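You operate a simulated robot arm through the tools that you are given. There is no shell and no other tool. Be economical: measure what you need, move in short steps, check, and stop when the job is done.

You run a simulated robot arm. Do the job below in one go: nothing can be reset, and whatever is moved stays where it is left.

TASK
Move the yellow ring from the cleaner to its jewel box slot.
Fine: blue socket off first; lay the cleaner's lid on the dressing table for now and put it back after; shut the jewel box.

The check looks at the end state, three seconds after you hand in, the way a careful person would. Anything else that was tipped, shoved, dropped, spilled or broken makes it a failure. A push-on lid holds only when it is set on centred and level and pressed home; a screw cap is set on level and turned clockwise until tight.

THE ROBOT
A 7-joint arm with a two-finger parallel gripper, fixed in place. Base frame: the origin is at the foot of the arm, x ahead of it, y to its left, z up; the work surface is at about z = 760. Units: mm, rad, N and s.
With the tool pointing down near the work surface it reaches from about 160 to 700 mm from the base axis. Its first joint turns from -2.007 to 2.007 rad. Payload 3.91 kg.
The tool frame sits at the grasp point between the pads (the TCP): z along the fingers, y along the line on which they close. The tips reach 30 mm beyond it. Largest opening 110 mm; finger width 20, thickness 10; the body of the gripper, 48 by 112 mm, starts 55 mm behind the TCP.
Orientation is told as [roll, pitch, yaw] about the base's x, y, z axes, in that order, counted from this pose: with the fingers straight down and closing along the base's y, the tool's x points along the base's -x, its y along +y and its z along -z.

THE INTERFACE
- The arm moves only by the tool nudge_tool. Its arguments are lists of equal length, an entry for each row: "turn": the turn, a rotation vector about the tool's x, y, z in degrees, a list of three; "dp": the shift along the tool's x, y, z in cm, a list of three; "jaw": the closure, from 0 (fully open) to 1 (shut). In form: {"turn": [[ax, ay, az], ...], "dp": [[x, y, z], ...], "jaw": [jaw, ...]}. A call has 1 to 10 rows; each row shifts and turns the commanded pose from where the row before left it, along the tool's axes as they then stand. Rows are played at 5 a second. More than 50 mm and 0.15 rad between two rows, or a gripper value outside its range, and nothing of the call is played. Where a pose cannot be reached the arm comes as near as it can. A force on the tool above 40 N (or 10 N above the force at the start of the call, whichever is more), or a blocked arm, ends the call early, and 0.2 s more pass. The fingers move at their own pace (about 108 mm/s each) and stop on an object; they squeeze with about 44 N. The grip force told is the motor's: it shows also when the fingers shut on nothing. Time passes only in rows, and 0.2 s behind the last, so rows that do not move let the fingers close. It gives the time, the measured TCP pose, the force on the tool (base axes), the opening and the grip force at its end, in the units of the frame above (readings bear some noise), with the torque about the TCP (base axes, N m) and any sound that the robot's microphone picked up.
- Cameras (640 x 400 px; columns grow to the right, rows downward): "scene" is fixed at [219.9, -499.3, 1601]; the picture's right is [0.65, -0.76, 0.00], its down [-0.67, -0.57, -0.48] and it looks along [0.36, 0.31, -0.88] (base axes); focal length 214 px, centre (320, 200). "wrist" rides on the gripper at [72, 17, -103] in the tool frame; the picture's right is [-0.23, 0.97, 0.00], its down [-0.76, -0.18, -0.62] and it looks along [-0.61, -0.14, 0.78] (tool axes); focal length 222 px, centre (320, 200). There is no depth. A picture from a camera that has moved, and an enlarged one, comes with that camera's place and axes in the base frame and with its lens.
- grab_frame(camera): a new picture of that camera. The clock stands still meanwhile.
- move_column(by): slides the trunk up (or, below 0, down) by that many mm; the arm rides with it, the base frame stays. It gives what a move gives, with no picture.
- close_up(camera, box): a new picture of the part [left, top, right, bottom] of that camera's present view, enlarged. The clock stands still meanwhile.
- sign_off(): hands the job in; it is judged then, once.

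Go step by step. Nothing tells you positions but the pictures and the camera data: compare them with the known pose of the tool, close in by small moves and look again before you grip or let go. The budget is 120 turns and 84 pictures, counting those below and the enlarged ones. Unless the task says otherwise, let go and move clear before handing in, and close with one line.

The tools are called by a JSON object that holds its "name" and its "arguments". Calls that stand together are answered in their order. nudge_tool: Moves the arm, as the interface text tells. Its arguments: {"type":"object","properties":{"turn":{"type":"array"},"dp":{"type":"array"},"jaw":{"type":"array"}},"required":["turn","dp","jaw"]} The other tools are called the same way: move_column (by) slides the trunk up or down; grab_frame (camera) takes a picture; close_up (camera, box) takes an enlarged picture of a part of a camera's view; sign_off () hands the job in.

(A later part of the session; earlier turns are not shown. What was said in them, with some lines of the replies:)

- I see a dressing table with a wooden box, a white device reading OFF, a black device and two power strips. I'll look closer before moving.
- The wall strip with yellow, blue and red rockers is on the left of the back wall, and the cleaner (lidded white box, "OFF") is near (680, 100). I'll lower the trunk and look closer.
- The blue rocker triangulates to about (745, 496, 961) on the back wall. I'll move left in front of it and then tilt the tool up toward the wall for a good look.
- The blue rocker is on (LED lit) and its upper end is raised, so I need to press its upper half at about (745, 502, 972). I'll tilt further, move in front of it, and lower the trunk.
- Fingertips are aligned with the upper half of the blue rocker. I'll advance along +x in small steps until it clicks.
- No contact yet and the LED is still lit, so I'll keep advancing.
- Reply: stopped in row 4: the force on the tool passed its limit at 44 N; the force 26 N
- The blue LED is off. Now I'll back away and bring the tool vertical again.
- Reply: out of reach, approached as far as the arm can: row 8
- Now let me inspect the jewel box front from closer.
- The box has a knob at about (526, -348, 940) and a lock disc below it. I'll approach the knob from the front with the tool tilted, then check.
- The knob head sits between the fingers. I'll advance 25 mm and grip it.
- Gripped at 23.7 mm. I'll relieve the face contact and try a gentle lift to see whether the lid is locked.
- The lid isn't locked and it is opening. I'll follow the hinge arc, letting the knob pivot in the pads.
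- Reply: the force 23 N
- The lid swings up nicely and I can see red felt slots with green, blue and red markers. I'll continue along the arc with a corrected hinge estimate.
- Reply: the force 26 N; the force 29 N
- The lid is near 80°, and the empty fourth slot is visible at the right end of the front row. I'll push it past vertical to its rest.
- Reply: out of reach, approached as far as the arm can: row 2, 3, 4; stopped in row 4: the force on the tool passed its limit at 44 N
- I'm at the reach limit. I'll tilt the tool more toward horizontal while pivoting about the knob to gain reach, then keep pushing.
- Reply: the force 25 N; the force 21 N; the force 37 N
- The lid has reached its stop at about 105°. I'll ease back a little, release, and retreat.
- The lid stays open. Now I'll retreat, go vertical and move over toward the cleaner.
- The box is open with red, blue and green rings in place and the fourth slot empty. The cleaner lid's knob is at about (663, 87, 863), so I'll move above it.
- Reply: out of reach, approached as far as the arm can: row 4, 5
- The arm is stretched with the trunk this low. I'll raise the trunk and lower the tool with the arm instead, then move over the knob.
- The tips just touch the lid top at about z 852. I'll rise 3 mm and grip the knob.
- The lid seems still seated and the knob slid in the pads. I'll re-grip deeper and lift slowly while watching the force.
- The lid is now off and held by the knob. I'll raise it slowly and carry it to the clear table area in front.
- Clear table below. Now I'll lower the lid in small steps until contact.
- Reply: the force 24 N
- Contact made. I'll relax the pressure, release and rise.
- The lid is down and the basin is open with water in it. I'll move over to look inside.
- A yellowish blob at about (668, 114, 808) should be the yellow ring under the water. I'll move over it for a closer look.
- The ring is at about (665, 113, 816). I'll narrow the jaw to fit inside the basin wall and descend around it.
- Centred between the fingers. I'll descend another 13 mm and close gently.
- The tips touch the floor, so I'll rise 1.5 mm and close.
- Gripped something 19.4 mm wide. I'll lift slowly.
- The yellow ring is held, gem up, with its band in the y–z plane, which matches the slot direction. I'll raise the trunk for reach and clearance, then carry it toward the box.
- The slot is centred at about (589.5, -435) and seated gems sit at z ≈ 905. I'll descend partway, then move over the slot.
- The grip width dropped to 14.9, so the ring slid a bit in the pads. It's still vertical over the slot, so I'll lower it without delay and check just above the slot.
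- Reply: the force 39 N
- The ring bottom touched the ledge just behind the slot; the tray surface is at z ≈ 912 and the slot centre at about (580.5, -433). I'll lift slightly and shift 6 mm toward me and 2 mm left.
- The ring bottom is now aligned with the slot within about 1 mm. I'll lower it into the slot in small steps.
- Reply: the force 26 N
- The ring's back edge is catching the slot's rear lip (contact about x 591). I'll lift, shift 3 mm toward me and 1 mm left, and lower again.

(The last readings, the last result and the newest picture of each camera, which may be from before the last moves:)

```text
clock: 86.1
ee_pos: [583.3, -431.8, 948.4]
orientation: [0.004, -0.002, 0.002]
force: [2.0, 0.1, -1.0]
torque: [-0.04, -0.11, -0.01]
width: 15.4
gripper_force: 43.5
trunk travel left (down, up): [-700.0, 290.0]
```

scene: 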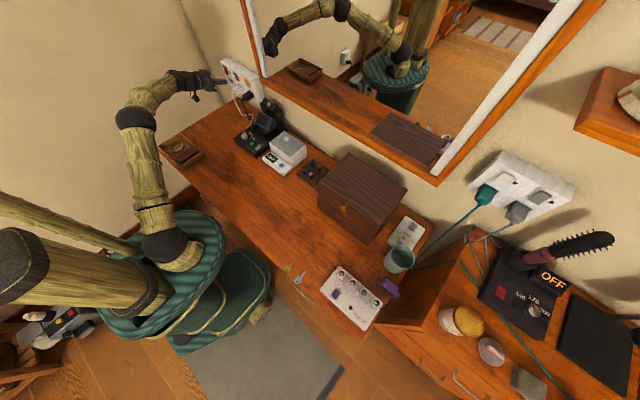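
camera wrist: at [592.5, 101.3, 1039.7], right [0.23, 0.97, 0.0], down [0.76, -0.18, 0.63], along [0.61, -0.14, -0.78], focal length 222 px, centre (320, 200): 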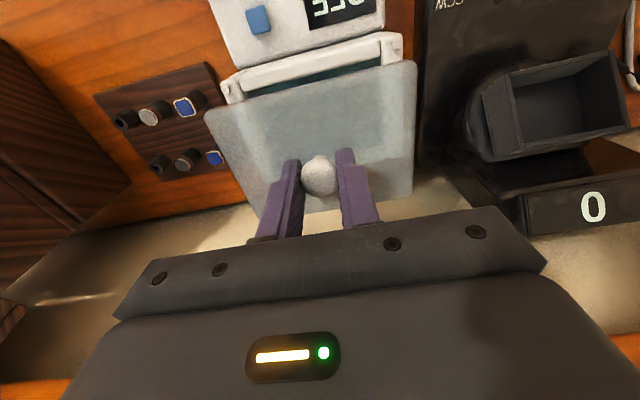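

It is entering the slot freely now. I'll continue lowering.

{"name": "nudge_tool", "arguments": {"turn": [[0, 0, 0], [0, 0, 0], [0, 0, 0], [0, 0, 0], [0, 0, 0]], "dp": [[0, 0, 0.4], [0, 0, 0.4], [0, 0, 0.4], [0, 0, 0.3], [0, 0, 0]], "jaw": [1, 1, 1, 1, 1]}}

{"name": "close_up", "arguments": {"camera": "wrist", "box": [230, 70, 410, 220]}}

```text
clock: 87.4
ee_pos: [582.8, -434.1, 943.8]
orientation: [-0.008, -0.016, 0.001]
force: [-2.8, 3.3, 13.7]
torque: [0.14, 0.16, 0.01]
width: 15.3
gripper_force: 44.3
trunk travel left (down, up): [-700.0, 290.0]
stopped in row 5: the force on the tool passed its limit at 41 N (the readings are from after the stop); the commanded pose is now the measured one
```

```text
2.67 times, centred on (320, 145) of wrist
camera zoom: at [507.8, -415.3, 1045.0], right [0.23, 0.97, 0.0], down [0.75, -0.17, 0.64], along [0.62, -0.15, -0.77], focal length 592 px, centre (320, 347)
```

zoom: 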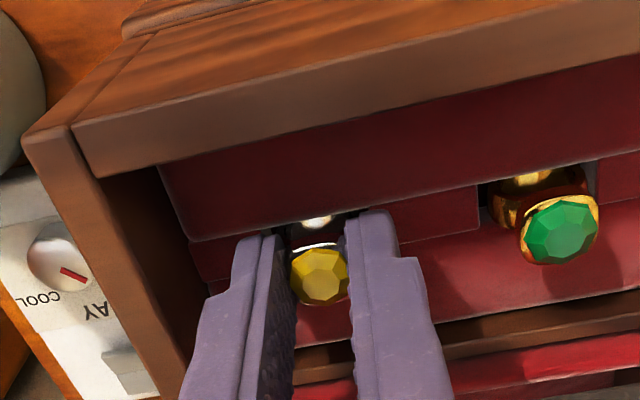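

The ring's depth now looks identical to the seated green ring. I'll release gently and rise.

{"name": "nudge_tool", "arguments": {"turn": [[0, 0, 0], [0, 0, 0], [0, 0, 0], [0, 0, 0], [0, 0, 0]], "dp": [[0, 0, -0.1], [0, 0, 0], [0, 0, 0], [0, 0, 0], [0, 0, 0]], "jaw": [0.85, 0.8, 0.76, 0.76, 0.76]}}

{"name": "nudge_tool", "arguments": {"turn": [[0, 0, 0], [0, 0, 0], [0, 0, 0], [0, 0, 0], [0, 0, 0]], "dp": [[0, 0, -1], [0, 0, -2], [0, 0, -3.5], [0, 0, -3.5], [0, 0, 0]], "jaw": [0.76, 0.76, 0.7, 0.6, 0.6]}}

{"name": "close_up", "arguments": {"camera": "wrist", "box": [200, 40, 420, 220]}}

```text
clock: 88.6
ee_pos: [583.5, -433.8, 942.8]
orientation: [-0.004, -0.013, 0.001]
force: [-0.5, -0.7, 0.3]
torque: [0.01, -0.02, 0.01]
width: 26.8
gripper_force: 0.1
trunk travel left (down, up): [-700.0, 290.0]
```

```text
clock: 89.8
ee_pos: [583.4, -435.3, 1042.9]
orientation: [-0.006, -0.011, 0.001]
force: [-0.9, 0.1, 0.4]
torque: [0.01, 0.01, 0.01]
width: 44.4
gripper_force: 0.0
trunk travel left (down, up): [-700.0, 290.0]
```

```text
2.22 times, centred on (310, 130) of wrist
camera zoom: at [507.7, -415.8, 1144.6], right [0.23, 0.97, 0.0], down [0.75, -0.17, 0.63], along [0.62, -0.14, -0.77], focal length 494 px, centre (342, 356)
```

zoom: 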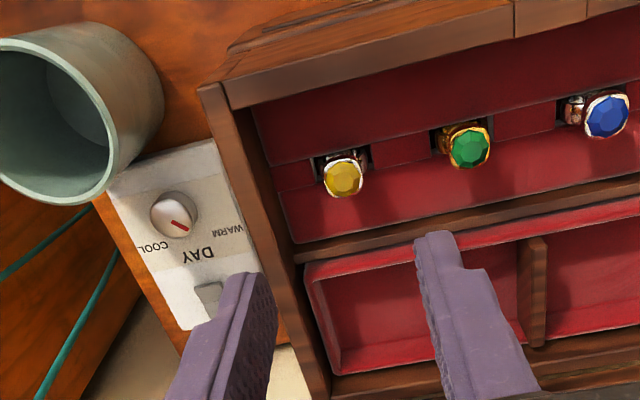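

The yellow ring is seated just like the others. Next I'll close the jewel box: back to the pre-grasp pose in front of the open lid's knob.

{"name": "nudge_tool", "arguments": {"turn": [[-0.34, 0.63, 0], [0, 0, 0], [0, 0, 0], [0, 0, 0]], "dp": [[2.5, 2.15, -3.2], [2.5, 2.15, -3.2], [2.5, 2.15, -3.2], [2.5, 2.15, -3.2]], "jaw": [0.5, 0.5, 0.5, 0.5]}}

{"name": "nudge_tool", "arguments": {"turn": [[0, -8.3, 0], [0, -8.3, 0], [0, -8.3, 0], [0, -8.3, 0], [0, -8.3, 0], [0, -8.3, 0], [0, -8.3, 0], [0, -8.3, 0], [0, 0, 0]], "dp": [[0, 0, 0], [0, 0, 0], [0, 0, 0], [0, 0, 0], [0, 0, 0], [0, 0, 0], [0, 0, 0], [0, 0, 0], [0, 0, 0]], "jaw": [0.5, 0.5, 0.5, 0.5, 0.5, 0.5, 0.5, 0.5, 0.5]}}

{"name": "nudge_tool", "arguments": {"turn": [[0, 0, 0], [0, 0, 0], [0, 0, 0], [0, 0, 0], [0, 0, 0], [0, 0, 0]], "dp": [[-1.48, 0, 3.39], [-1.48, 0, 3.39], [-1.48, 0, 3.39], [-1.48, 0, 3.39], [-1.48, 0, 3.39], [0, 0, 0]], "jaw": [0.5, 0.5, 0.5, 0.5, 0.5, 0.5]}}

{"name": "close_up", "arguments": {"camera": "wrist", "box": [200, 60, 440, 260]}}

```text
clock: 90.8
ee_pos: [479.8, -346.1, 1170.0]
orientation: [0.0, -0.002, 0.003]
force: [-0.2, -0.2, 1.1]
torque: [0.02, 0.01, 0.0]
width: 55.2
gripper_force: 0.2
trunk travel left (down, up): [-700.0, 290.0]
```

```text
clock: 92.8
ee_pos: [481.2, -347.0, 1168.4]
orientation: [0.004, -1.161, -0.001]
force: [0.6, -0.8, 0.0]
torque: [-0.02, -0.04, 0.04]
width: 55.1
gripper_force: 0.0
trunk travel left (down, up): [-700.0, 290.0]
```

```text
clock: 94.2
ee_pos: [665.5, -348.7, 1167.5]
orientation: [0.002, -1.158, -0.002]
force: [1.0, 0.4, -0.5]
torque: [0.04, -0.01, -0.02]
width: 54.9
gripper_force: 0.0
trunk travel left (down, up): [-700.0, 290.0]
```

```text
2.00 times, centred on (320, 160) of wrist
camera zoom: at [540.6, -331.0, 1142.6], right [0.09, 0.97, 0.21], down [-0.27, -0.18, 0.95], along [0.96, -0.14, 0.24], focal length 444 px, centre (320, 280)
```

zoom: 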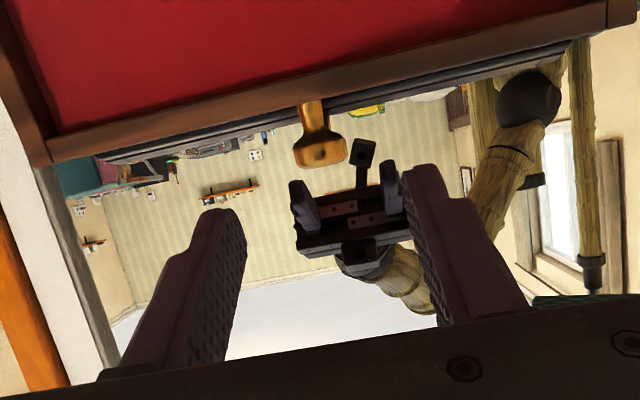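

Knob lines up between the fingers. I'll advance and grip it.

{"name": "nudge_tool", "arguments": {"turn": [[0, 0, 0], [0, 0, 0], [0, 0, 0], [0, 0, 0], [0, 0, 0], [0, 0, 0], [0, 0, 0]], "dp": [[-0.1, 0, 2.08], [-0.1, 0, 2.08], [-0.1, 0, 2.08], [-0.1, -0.05, 2.0], [0, 0, 0], [0, 0, 0], [0, 0, 0]], "jaw": [0.5, 0.5, 0.5, 0.5, 0.7, 1, 1]}}

```text
clock: 95.8
ee_pos: [745.8, -350.1, 1139.7]
orientation: [0.002, -1.162, 0.0]
force: [-0.1, -6.5, 1.9]
torque: [-0.16, 0.28, -0.15]
width: 23.5
gripper_force: 44.6
trunk travel left (down, up): [-700.0, 290.0]
```

Knob gripped. I'll swing the lid back along the hinge arc (hinge ≈ x 709, z 945).

{"name": "nudge_tool", "arguments": {"turn": [[0, 0, 0], [0, 0, 0], [0, 0, 0], [0, 0, 0], [0, 0, 0], [0, 0, 0], [0, 0, 0], [0, 0, 0], [0, 0, 0]], "dp": [[0.36, 0, -1.6], [0.36, 0, -1.6], [0.64, 0, -1.52], [0.64, 0, -1.52], [0.89, 0, -1.38], [0.89, 0, -1.38], [1.12, 0, -1.21], [1.12, 0, -1.21], [0, 0, 0]], "jaw": [1, 1, 1, 1, 1, 1, 1, 1, 1]}}

```text
clock: 97.8
ee_pos: [616.6, -349.2, 1127.6]
orientation: [0.006, -1.158, -0.009]
force: [5.1, -14.3, -6.0]
torque: [-0.18, -0.55, -0.33]
width: 23.3
gripper_force: 44.6
trunk travel left (down, up): [-700.0, 290.0]
```

{"name": "nudge_tool", "arguments": {"turn": [[0, 0, 0], [0, 0, 0], [0, 0, 0], [0, 0, 0], [0, 0, 0], [0, 0, 0], [0, 0, 0], [0, 0, 0], [0, 0, 0]], "dp": [[1.31, -0.05, -1.0], [1.31, -0.05, -1.0], [1.46, 0, -0.76], [1.46, 0, -0.76], [1.57, 0, -0.49], [1.57, 0, -0.49], [1.63, 0, -0.21], [1.63, 0, -0.21], [0, 0, 0]], "jaw": [1, 1, 1, 1, 1, 1, 1, 1, 1]}}

```text
clock: 99.8
ee_pos: [523.0, -350.5, 1039.5]
orientation: [0.008, -1.161, -0.007]
force: [-2.6, -16.4, 7.6]
torque: [-0.01, -1.23, -0.41]
width: 23.5
gripper_force: 45.3
trunk travel left (down, up): [-700.0, 290.0]
```

{"name": "nudge_tool", "arguments": {"turn": [[0, 0, 0], [0, 0, 0], [0, 0, 0], [0, 0, 0], [0, 0, 0], [0, 0, 0]], "dp": [[1.645, 0, 0.07], [1.645, 0, 0.07], [1.6, 0, 0.35], [1.6, 0, 0.35], [0.6, 0, 0.25], [0, 0, 0]], "jaw": [1, 1, 1, 1, 1, 1]}}

{"name": "close_up", "arguments": {"camera": "wrist", "box": [180, 40, 460, 260]}}

```text
clock: 101.2
ee_pos: [501.4, -350.2, 972.0]
orientation: [0.007, -1.16, -0.005]
force: [-24.0, -13.0, 5.6]
torque: [-0.14, -0.62, -0.24]
width: 23.4
gripper_force: 44.8
trunk travel left (down, up): [-700.0, 290.0]
```

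```text
1.82 times, centred on (320, 150) of wrist
camera zoom: at [376.3, -332.9, 945.5], right [0.09, 0.97, 0.21], down [-0.27, -0.18, 0.95], along [0.96, -0.14, 0.24], focal length 404 px, centre (320, 291)
```

zoom: 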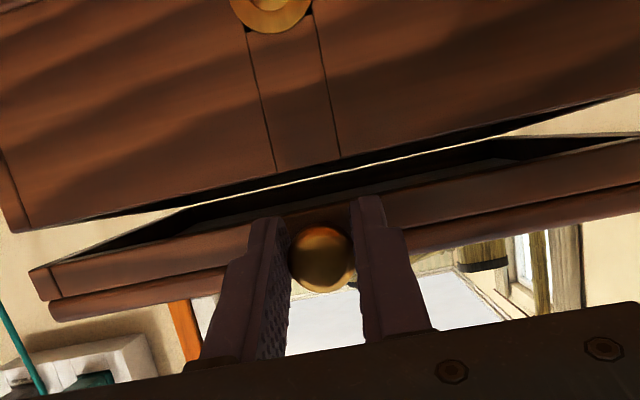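

{"name": "nudge_tool", "arguments": {"turn": [[0, 0, 0], [0, 0, 0], [0, 0, 0], [0, 0, 0], [0, 0, 0]], "dp": [[0.43, 0, 0.07], [0.43, 0, 0.1], [0.43, 0, 0.14], [0.35, 0, 0.12], [0, 0, 0]], "jaw": [1, 1, 1, 1, 1]}}

```text
clock: 102.4
ee_pos: [499.5, -348.5, 954.2]
orientation: [0.004, -1.164, -0.003]
force: [-10.9, -13.0, 6.4]
torque: [-0.1, -1.36, -0.18]
width: 23.4
gripper_force: 45.1
trunk travel left (down, up): [-700.0, 290.0]
```

{"name": "nudge_tool", "arguments": {"turn": [[0, 0, 0], [0, 0, 0], [0, 0, 0]], "dp": [[0.25, 0, 0.1], [0.2, 0, 0.08], [0, 0, 0]], "jaw": [1, 1, 1]}}

{"name": "close_up", "arguments": {"camera": "wrist", "box": [180, 40, 460, 260]}}

```text
clock: 103.2
ee_pos: [500.0, -350.7, 953.0]
orientation: [-0.006, -1.166, 0.005]
force: [-4.5, -14.0, 31.8]
torque: [0.03, -0.17, -0.09]
width: 23.4
gripper_force: 44.9
trunk travel left (down, up): [-700.0, 290.0]
```

```text
1.82 times, centred on (320, 150) of wrist
camera zoom: at [375.5, -332.8, 926.5], right [0.09, 0.97, 0.21], down [-0.27, -0.18, 0.95], along [0.96, -0.14, 0.25], focal length 404 px, centre (320, 291)
```

zoom: 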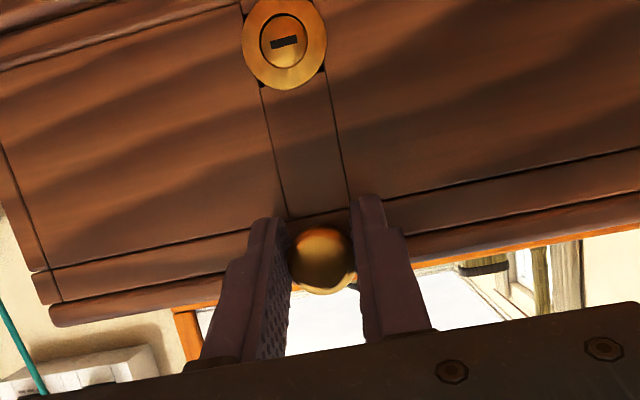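

The box is shut. I'll release the knob, back off, and head for the cleaner's lid.

{"name": "nudge_tool", "arguments": {"turn": [[0, 0, 0], [0, 0, 0], [0, 0, 0], [0, 0, 0], [0, 0, 0], [0, 0, 0]], "dp": [[-0.2, 0, -0.08], [0, 0, 0], [0, 0, 0], [0, 0, -2], [0, 0, -4], [0, 0, -4]], "jaw": [1, 0.6, 0.5, 0.5, 0.5, 0.5]}}

{"name": "nudge_tool", "arguments": {"turn": [[0, 8.3, 0], [0, 8.3, 0], [0, 8.3, 0], [0, 8.3, 0], [0, 8.3, 0], [0, 8.3, 0], [0, 8.3, 0], [0, 8.3, 0], [0, 0, 0]], "dp": [[0, 0, 0], [0, 0, 0], [0, 0, 0], [0, 0, 0], [0, 0, 0], [0, 0, 0], [0, 0, 0], [0, 0, 0], [0, 0, 0]], "jaw": [0.5, 0.5, 0.5, 0.5, 0.5, 0.5, 0.5, 0.5, 0.5]}}

{"name": "nudge_tool", "arguments": {"turn": [[0, 0, 0], [0, 0, 0], [0, 0, 0], [0, 0, 0], [0, 0, 0], [0, 0, 0], [0, 0, 0], [0, 0, 0], [0, 0, 0], [0, 0, 0]], "dp": [[-0.6, 4.35, 0.5], [-0.6, 4.35, 0.5], [-0.6, 4.35, 0.5], [-0.6, 4.35, 0.5], [-0.6, 4.35, 0.5], [-0.6, 4.35, 0.5], [-0.6, 4.35, 0.5], [-0.6, 4.35, 0.5], [-0.6, 4.35, 0.5], [-0.6, 4.35, 0.5]], "jaw": [0.5, 0.5, 0.5, 0.5, 0.5, 0.5, 0.5, 0.5, 0.5, 0.5]}}

```text
clock: 104.6
ee_pos: [410.7, -347.5, 990.6]
orientation: [0.005, -1.159, 0.001]
force: [0.6, 0.3, 1.3]
torque: [0.01, 0.05, 0.01]
width: 54.8
gripper_force: 0.2
trunk travel left (down, up): [-700.0, 290.0]
```

```text
clock: 106.6
ee_pos: [410.6, -349.3, 992.4]
orientation: [0.001, 0.001, 0.0]
force: [-0.6, -0.7, -0.5]
torque: [-0.04, 0.02, 0.0]
width: 55.2
gripper_force: 0.1
trunk travel left (down, up): [-700.0, 290.0]
```

```text
clock: 108.8
ee_pos: [472.0, 85.2, 940.4]
orientation: [-0.001, -0.002, -0.005]
force: [0.7, 0.7, 0.2]
torque: [0.01, -0.03, 0.02]
width: 55.1
gripper_force: 0.0
trunk travel left (down, up): [-700.0, 290.0]
```

{"name": "nudge_tool", "arguments": {"turn": [[0, 0, 0], [0, 0, 0], [0, 0, 0], [0, 0, 0], [0, 0, 0], [0, 0, 0]], "dp": [[0.33, -0.06, 3.5], [0, 0, 3.5], [0, 0, 3.5], [0, 0, 2.0], [0, 0, 0.9], [0, 0, 0]], "jaw": [0.5, 0.5, 0.5, 0.5, 0.5, 0.5]}}

{"name": "close_up", "arguments": {"camera": "wrist", "box": [180, 40, 460, 260]}}

```text
clock: 110.2
ee_pos: [466.4, 85.6, 807.8]
orientation: [-0.001, 0.0, 0.002]
force: [-0.1, 0.0, 0.9]
torque: [-0.04, -0.01, 0.0]
width: 55.0
gripper_force: 0.0
trunk travel left (down, up): [-700.0, 290.0]
```

```text
1.82 times, centred on (320, 150) of wrist
camera zoom: at [393.0, 102.7, 910.1], right [0.23, 0.97, 0.0], down [0.76, -0.18, 0.62], along [0.61, -0.14, -0.78], focal length 404 px, centre (320, 291)
```

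zoom: 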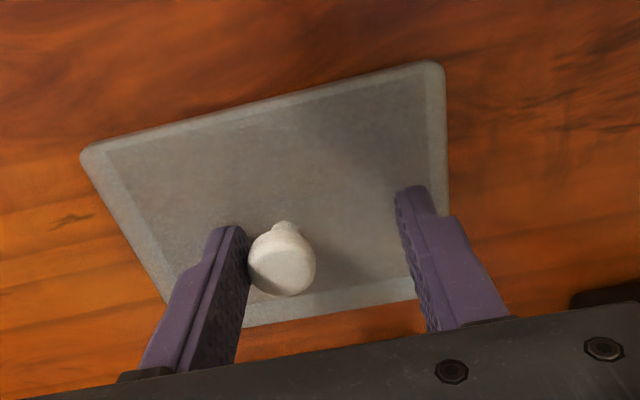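

The lid's knob sits about 14 mm to the right of my centre line. I'll shift to centre on it and look again before gripping.

{"name": "nudge_tool", "arguments": {"turn": [[0, 0, 0], [0, 0, 0], [0, 0, 0]], "dp": [[-0.2, -0.7, 0], [-0.2, -0.7, 0], [0, 0, 0]], "jaw": [0.5, 0.5, 0.5]}}

{"name": "close_up", "arguments": {"camera": "wrist", "box": [180, 40, 460, 260]}}

```text
clock: 111.0
ee_pos: [470.9, 72.7, 807.8]
orientation: [0.002, 0.0, 0.004]
force: [-0.4, 0.0, 0.4]
torque: [0.02, 0.0, -0.01]
width: 55.2
gripper_force: 0.1
trunk travel left (down, up): [-700.0, 290.0]
```

```text
1.82 times, centred on (320, 150) of wrist
camera zoom: at [397.6, 89.1, 910.8], right [0.23, 0.97, 0.0], down [0.76, -0.18, 0.62], along [0.61, -0.14, -0.78], focal length 404 px, centre (320, 291)
```

zoom: 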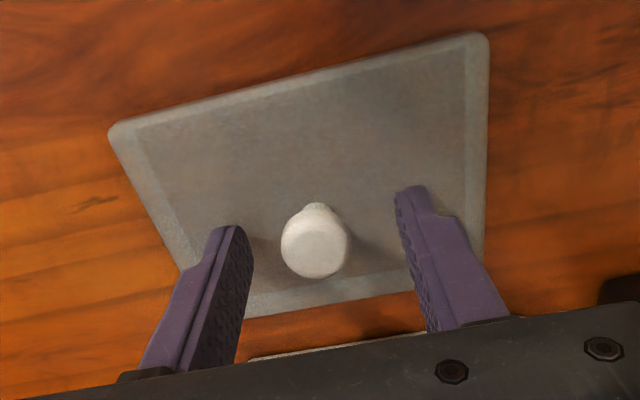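

{"name": "nudge_tool", "arguments": {"turn": [[0, 0, 0], [0, 0, 0], [0, 0, 0], [0, 0, 0], [0, 0, 0]], "dp": [[0.25, -0.15, 0.2], [0, 0, 0], [0, 0, 0], [0, 0, 0], [0, 0, 0]], "jaw": [0.6, 0.7, 0.8, 1, 1]}}

{"name": "nudge_tool", "arguments": {"turn": [[0, 0, 0], [0, 0, 0], [0, 0, 0], [0, 0, 0], [0, 0, 0], [0, 0, 0], [0, 0, 0], [0, 0, 0], [0, 0, 0]], "dp": [[0, 0, -0.2], [0, 0, -0.4], [0, 0, -1.0], [0, 0, -1.5], [0, 0, -2], [0, 0, -2.5], [0, 0, -2.5], [0, 0, -2.5], [0, 0, 0]], "jaw": [1, 1, 1, 1, 1, 1, 1, 1, 1]}}

```text
clock: 112.2
ee_pos: [469.2, 69.2, 806.4]
orientation: [0.002, 0.001, 0.003]
force: [0.5, 0.5, -1.2]
torque: [0.03, -0.01, 0.0]
width: 22.3
gripper_force: 43.9
trunk travel left (down, up): [-700.0, 290.0]
```

```text
clock: 114.2
ee_pos: [466.2, 69.3, 934.2]
orientation: [0.001, -0.001, 0.001]
force: [-0.4, 0.3, -0.9]
torque: [-0.01, 0.02, 0.01]
width: 22.6
gripper_force: 43.9
trunk travel left (down, up): [-700.0, 290.0]
```

Lid held. I'll carry it back over the cleaner.

{"name": "nudge_tool", "arguments": {"turn": [[0, 0, 0], [0, 0, 0], [0, 0, 0], [0, 0, 0], [0, 0, 0], [0, 0, 0], [0, 0, 0], [0, 0, 0], [0, 0, 0]], "dp": [[-1.5, 0.2, 0], [-2.7, 0.2, 0], [-2.7, 0.2, 0], [-2.7, 0.2, 0], [-2.7, 0.2, 0], [-2.7, 0.2, 0], [-2.7, 0.2, 0], [-2.3, 0.1, 0], [0, 0, 0]], "jaw": [1, 1, 1, 1, 1, 1, 1, 1, 1]}}

{"name": "nudge_tool", "arguments": {"turn": [[0, 0, 0], [0, 0, 0], [0, 0, 0], [0, 0, 0]], "dp": [[0, 0, 1.2], [0, 0, 1.2], [0, 0, 0.9], [0, 0, 0]], "jaw": [1, 1, 1, 1]}}

{"name": "close_up", "arguments": {"camera": "wrist", "box": [200, 60, 440, 260]}}

```text
clock: 116.2
ee_pos: [667.4, 85.8, 933.4]
orientation: [0.001, 0.0, 0.003]
force: [-0.1, 0.3, -0.6]
torque: [0.03, 0.02, -0.01]
width: 22.5
gripper_force: 43.6
trunk travel left (down, up): [-700.0, 290.0]
```

```text
clock: 117.2
ee_pos: [668.3, 84.8, 898.2]
orientation: [0.001, 0.002, 0.002]
force: [-0.3, -0.1, -1.7]
torque: [0.0, 0.01, 0.02]
width: 22.4
gripper_force: 44.3
trunk travel left (down, up): [-700.0, 290.0]
```

```text
2.00 times, centred on (320, 160) of wrist
camera zoom: at [593.9, 102.0, 1002.0], right [0.23, 0.97, 0.0], down [0.76, -0.18, 0.62], along [0.61, -0.14, -0.78], focal length 444 px, centre (320, 280)
```

zoom: 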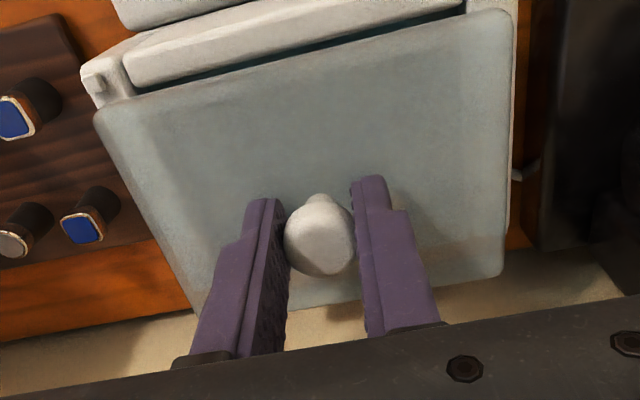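

In-hand pose matches the original grip. I'll correct by about (-2.8, -1.6) mm and lower to just above the seat, then check.

{"name": "nudge_tool", "arguments": {"turn": [[0, 0, 0], [0, 0, 0], [0, 0, 0], [0, 0, 0]], "dp": [[0.26, -0.16, 0], [0, 0, 0.5], [0, 0, 0.5], [0, 0, 0]], "jaw": [1, 1, 1, 1]}}

{"name": "close_up", "arguments": {"camera": "wrist", "box": [200, 60, 440, 260]}}

```text
clock: 118.2
ee_pos: [664.9, 85.4, 889.1]
orientation: [0.003, 0.001, 0.002]
force: [0.2, 0.1, -0.1]
torque: [0.0, 0.03, 0.0]
width: 22.6
gripper_force: 43.8
trunk travel left (down, up): [-700.0, 290.0]
```

```text
2.00 times, centred on (320, 160) of wrist
camera zoom: at [591.3, 101.9, 991.6], right [0.23, 0.97, 0.0], down [0.76, -0.18, 0.62], along [0.61, -0.14, -0.78], focal length 444 px, centre (320, 280)
```

zoom: 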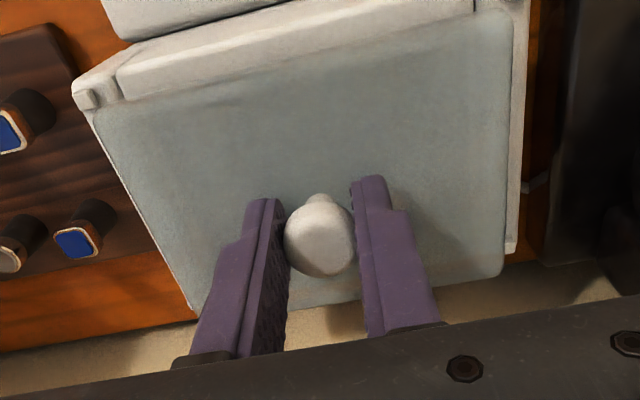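

The lid is aligned with the rim within about a millimetre. I'll nudge 1 mm right and lower until it seats.

{"name": "nudge_tool", "arguments": {"turn": [[0, 0, 0], [0, 0, 0], [0, 0, 0], [0, 0, 0], [0, 0, 0]], "dp": [[0, -0.12, 0], [0, 0, 0.25], [0, 0, 0.2], [0, 0, 0.15], [0, 0, 0]], "jaw": [1, 1, 1, 1, 1]}}

```text
clock: 119.4
ee_pos: [666.7, 84.2, 884.2]
orientation: [0.001, -0.002, 0.002]
force: [-1.8, 2.4, 6.0]
torque: [-0.04, 0.39, -0.12]
width: 22.3
gripper_force: 44.3
trunk travel left (down, up): [-700.0, 290.0]
```

{"name": "nudge_tool", "arguments": {"turn": [[0, 0, 0], [0, 0, 0], [0, 0, 0]], "dp": [[0, 0, 0.12], [0, 0, 0.1], [0, 0, 0]], "jaw": [1, 1, 1]}}

{"name": "close_up", "arguments": {"camera": "wrist", "box": [200, 60, 440, 260]}}

```text
clock: 120.2
ee_pos: [666.3, 83.2, 884.9]
orientation: [0.002, -0.006, 0.002]
force: [5.1, 2.7, 23.7]
torque: [0.01, 0.8, -0.01]
width: 22.6
gripper_force: 44.1
trunk travel left (down, up): [-700.0, 290.0]
```

```text
2.00 times, centred on (320, 160) of wrist
camera zoom: at [590.8, 100.3, 986.4], right [0.23, 0.97, 0.0], down [0.76, -0.18, 0.63], along [0.61, -0.14, -0.78], focal length 444 px, centre (320, 280)
```

zoom: 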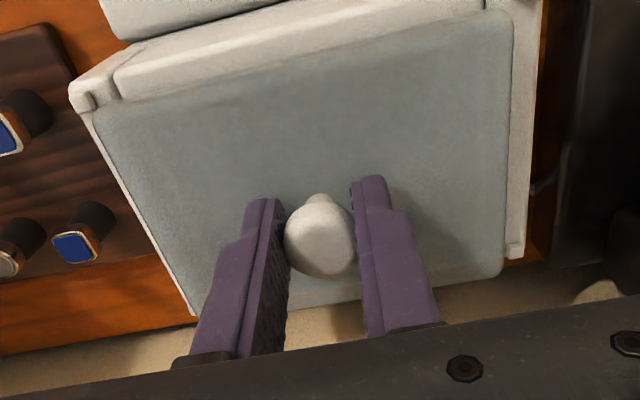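

Comparing with the original seated view, the lid is about 4 mm too far back. I'll lift slightly, shift 4 mm toward me and 1 mm right, and reseat.

{"name": "nudge_tool", "arguments": {"turn": [[0, 0, 0], [0, 0, 0], [0, 0, 0], [0, 0, 0], [0, 0, 0], [0, 0, 0]], "dp": [[0, 0, -0.4], [0, 0, -0.35], [0.38, -0.08, 0], [0, 0, 0.3], [0, 0, 0.25], [0, 0, 0]], "jaw": [1, 1, 1, 1, 1, 1]}}

{"name": "nudge_tool", "arguments": {"turn": [[0, 0, 0], [0, 0, 0]], "dp": [[0, 0, 0.15], [0, 0, 0]], "jaw": [1, 1]}}

```text
clock: 121.6
ee_pos: [659.9, 82.8, 883.9]
orientation: [0.001, -0.003, 0.003]
force: [0.2, 5.3, 6.9]
torque: [0.0, -0.27, 0.07]
width: 22.5
gripper_force: 44.0
trunk travel left (down, up): [-700.0, 290.0]
```

```text
clock: 122.2
ee_pos: [660.1, 83.1, 883.7]
orientation: [0.001, -0.005, 0.002]
force: [3.7, 6.4, 20.3]
torque: [0.09, 0.54, 0.01]
width: 22.6
gripper_force: 44.7
trunk travel left (down, up): [-700.0, 290.0]
```

{"name": "close_up", "arguments": {"camera": "wrist", "box": [200, 60, 440, 260]}}

```text
2.00 times, centred on (320, 160) of wrist
camera zoom: at [586.3, 99.8, 986.3], right [0.23, 0.97, 0.0], down [0.76, -0.18, 0.63], along [0.61, -0.14, -0.78], focal length 444 px, centre (320, 280)
```

zoom: 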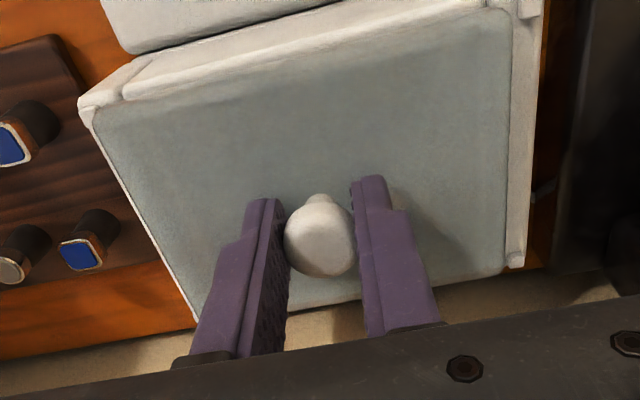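

The side forces (+x, +y) agree with the image: I'm now about 1 mm too near and 1.3 mm too far right. I'll lift, correct, and lower again.

{"name": "nudge_tool", "arguments": {"turn": [[0, 0, 0], [0, 0, 0], [0, 0, 0], [0, 0, 0], [0, 0, 0], [0, 0, 0]], "dp": [[0, 0, -0.4], [0, 0, -0.3], [-0.1, 0.14, 0], [0, 0, 0.3], [0, 0, 0.25], [0, 0, 0]], "jaw": [1, 1, 1, 1, 1, 1]}}

{"name": "nudge_tool", "arguments": {"turn": [[0, 0, 0], [0, 0, 0]], "dp": [[0, 0, 0.15], [0, 0, 0]], "jaw": [1, 1]}}

```text
clock: 123.6
ee_pos: [661.5, 82.5, 883.0]
orientation: [0.0, -0.001, 0.002]
force: [-2.0, 0.2, 5.6]
torque: [-0.06, -0.23, -0.02]
width: 22.3
gripper_force: 44.0
trunk travel left (down, up): [-700.0, 290.0]
```

```text
clock: 124.2
ee_pos: [660.6, 81.3, 882.7]
orientation: [0.002, -0.005, 0.002]
force: [-1.0, -0.1, 18.8]
torque: [-0.05, 0.38, -0.01]
width: 22.5
gripper_force: 44.3
trunk travel left (down, up): [-700.0, 290.0]
```

Side forces are gone and it sits lower. Now I'll press it home.

{"name": "nudge_tool", "arguments": {"turn": [[0, 0, 0], [0, 0, 0], [0, 0, 0]], "dp": [[0, 0, 0.12], [0, 0, 0.1], [0, 0, 0]], "jaw": [1, 1, 1]}}

```text
clock: 125.0
ee_pos: [662.1, 83.1, 884.3]
orientation: [0.001, -0.007, 0.001]
force: [-0.4, -1.9, 36.4]
torque: [-0.06, 0.32, 0.02]
width: 22.5
gripper_force: 43.6
trunk travel left (down, up): [-700.0, 290.0]
```

It holds firm at about the original seated height with a centred load. I'll ease off, open slowly, then press on the lid top with the open fingertips to check it's level and home.

{"name": "nudge_tool", "arguments": {"turn": [[0, 0, 0], [0, 0, 0], [0, 0, 0], [0, 0, 0], [0, 0, 0], [0, 0, 0], [0, 0, 0]], "dp": [[0, 0, -0.15], [0, 0, 0], [0, 0, 0], [0, 0, 0], [0, 0, 0], [0, 0, 0], [0, 0, 0]], "jaw": [1, 0.82, 0.79, 0.77, 0.74, 0.68, 0.6]}}

{"name": "close_up", "arguments": {"camera": "wrist", "box": [200, 60, 440, 260]}}

```text
clock: 126.6
ee_pos: [661.1, 85.2, 881.9]
orientation: [0.002, -0.002, 0.003]
force: [-1.2, 9.4, 16.3]
torque: [-0.08, 0.15, -0.05]
width: 39.4
gripper_force: 0.0
trunk travel left (down, up): [-700.0, 290.0]
```

```text
2.00 times, centred on (320, 160) of wrist
camera zoom: at [587.0, 102.6, 984.5], right [0.22, 0.97, 0.0], down [0.76, -0.18, 0.62], along [0.61, -0.14, -0.78], focal length 444 px, centre (320, 280)
```

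zoom: 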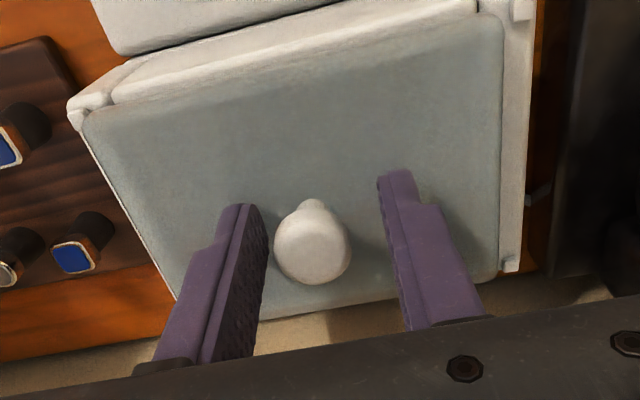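

The open fingertips rubbed on the lid and dragged it about 2 mm right, 2 mm near. I'll raise the fingers clear, re-grip higher on the knob (which recentres it), shift, and set it down again.

{"name": "nudge_tool", "arguments": {"turn": [[0, 0, 0], [0, 0, 0], [0, 0, 0], [0, 0, 0], [0, 0, 0], [0, 0, 0]], "dp": [[0, 0, -0.5], [-0.1, 0, 0], [0, 0, 0], [0, 0, 0], [0, 0, 0], [0, 0, 0]], "jaw": [0.6, 0.65, 0.72, 0.77, 0.85, 1]}}

```text
clock: 128.0
ee_pos: [663.5, 83.9, 886.3]
orientation: [0.002, 0.0, 0.001]
force: [0.0, 0.4, -0.1]
torque: [0.01, 0.02, 0.0]
width: 22.7
gripper_force: 44.2
trunk travel left (down, up): [-700.0, 290.0]
```

{"name": "nudge_tool", "arguments": {"turn": [[0, 0, 0], [0, 0, 0], [0, 0, 0], [0, 0, 0], [0, 0, 0], [0, 0, 0], [0, 0, 0]], "dp": [[0, 0, -0.4], [0, 0, -0.2], [-0.2, 0.03, 0], [0, 0, 0.35], [0, 0, 0.25], [0, 0, 0.1], [0, 0, 0]], "jaw": [1, 1, 1, 1, 1, 1, 1]}}

```text
clock: 129.6
ee_pos: [666.0, 83.4, 885.3]
orientation: [0.002, -0.001, 0.002]
force: [1.4, 0.9, 4.6]
torque: [-0.04, 0.21, 0.03]
width: 22.3
gripper_force: 44.0
trunk travel left (down, up): [-700.0, 290.0]
```

{"name": "nudge_tool", "arguments": {"turn": [[0, 0, 0], [0, 0, 0], [0, 0, 0], [0, 0, 0]], "dp": [[0, 0, 0.12], [0, 0, 0.12], [0, 0, 0.08], [0, 0, 0]], "jaw": [1, 1, 1, 1]}}

```text
clock: 130.6
ee_pos: [664.7, 84.0, 884.3]
orientation: [0.003, -0.01, 0.001]
force: [2.3, 1.0, 34.7]
torque: [0.01, 0.56, -0.03]
width: 22.5
gripper_force: 43.6
trunk travel left (down, up): [-700.0, 290.0]
```

Pressed with 35 N, level and centred with negligible side force. I'll ease off, open slowly and rise.

{"name": "nudge_tool", "arguments": {"turn": [[0, 0, 0], [0, 0, 0], [0, 0, 0], [0, 0, 0], [0, 0, 0], [0, 0, 0]], "dp": [[0, 0, -0.25], [0, 0, 0], [0, 0, 0], [0, 0, 0], [0, 0, 0], [0, 0, 0]], "jaw": [1, 0.82, 0.79, 0.77, 0.72, 0.65]}}

```text
clock: 132.0
ee_pos: [665.0, 83.5, 884.3]
orientation: [0.0, -0.003, 0.001]
force: [0.3, -0.6, 0.7]
torque: [-0.02, 0.02, -0.01]
width: 38.6
gripper_force: 0.1
trunk travel left (down, up): [-700.0, 290.0]
```

Clean release with no drag. I'll do a straight vertical press with both fingertips on the lid top to make sure it's home.

{"name": "nudge_tool", "arguments": {"turn": [[0, 0, 0], [0, 0, 0], [0, 0, 0], [0, 0, 0], [0, 0, 0]], "dp": [[0, 0, 0.15], [0, 0, 0.15], [0, 0, 0.12], [0, 0, 0.1], [0, 0, 0]], "jaw": [0.65, 0.65, 0.65, 0.65, 0.65]}}

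```text
clock: 133.2
ee_pos: [664.7, 84.1, 882.9]
orientation: [0.002, -0.004, 0.002]
force: [1.6, -0.5, 18.7]
torque: [-0.1, -0.01, 0.02]
width: 38.5
gripper_force: 0.0
trunk travel left (down, up): [-700.0, 290.0]
```

{"name": "nudge_tool", "arguments": {"turn": [[0, 0, 0], [0, 0, 0]], "dp": [[0, 0, 0.12], [0, 0, 0]], "jaw": [0.65, 0.65]}}

{"name": "nudge_tool", "arguments": {"turn": [[0, 0, 0], [0, 0, 0], [0, 0, 0], [0, 0, 0], [0, 0, 0], [0, 0, 0], [0, 0, 0], [0, 0, 0]], "dp": [[0, 0, -1.0], [0, 0, -2], [0, 0, -4], [0, 0, -4], [4.5, 0, 0], [4.5, 0, 0], [4.5, 0, 0], [4.5, 0, 0]], "jaw": [0.65, 0.65, 0.65, 0.65, 0.65, 0.65, 0.65, 0.65]}}

{"name": "close_up", "arguments": {"camera": "scene", "box": [220, 20, 430, 250]}}

```text
clock: 133.8
ee_pos: [665.6, 83.1, 881.1]
orientation: [0.003, -0.009, 0.003]
force: [7.4, 0.9, 32.6]
torque: [-0.12, -0.11, 0.04]
width: 38.2
gripper_force: 0.0
trunk travel left (down, up): [-700.0, 290.0]
```

```text
clock: 135.6
ee_pos: [484.5, 84.6, 988.5]
orientation: [0.002, -0.002, 0.001]
force: [0.3, -1.1, 0.3]
torque: [0.01, 0.01, 0.02]
width: 38.3
gripper_force: 0.1
trunk travel left (down, up): [-700.0, 290.0]
```

```text
1.74 times, centred on (325, 135) of scene
camera zoom: at [219.9, -499.3, 1601.0], right [0.65, -0.76, 0.0], down [-0.67, -0.57, -0.48], along [0.36, 0.31, -0.88], focal length 373 px, centre (311, 313)
```

zoom: 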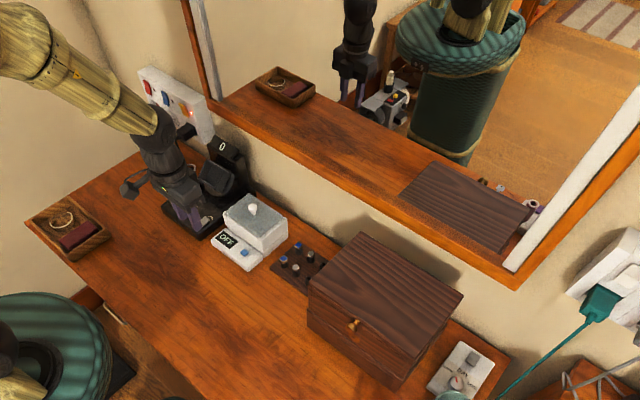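

Everything looks in place. One last close look at the cleaner lid.

{"name": "close_up", "arguments": {"camera": "scene", "box": [255, 115, 325, 175]}}

```text
6.67 times, centred on (290, 145) of scene
camera zoom: at [219.9, -499.3, 1601.0], right [0.65, -0.76, 0.0], down [-0.67, -0.57, -0.48], along [0.36, 0.31, -0.88], focal length 1430 px, centre (520, 567)
```

zoom: 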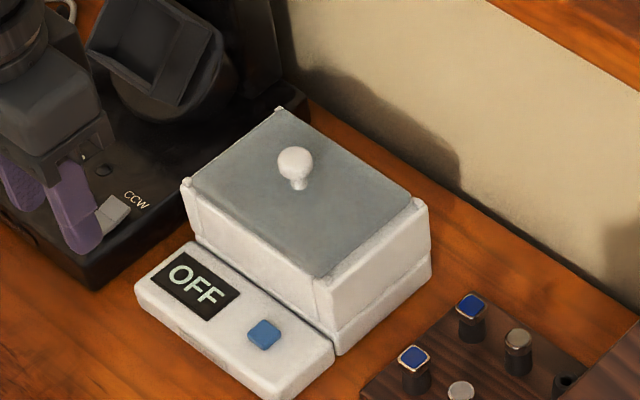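

The cleaner lid sits level and centred between its corner pegs. The jewel box is shut with the ring in its slot, and the blue socket is off, so I'm handing in.

{"name": "sign_off", "arguments": {}}

```text
The job is handed in.
```

The yellow ring is in its jewel box slot and the box is shut. The blue socket was switched off first, and the cleaner's lid is back on, centred and pressed down.
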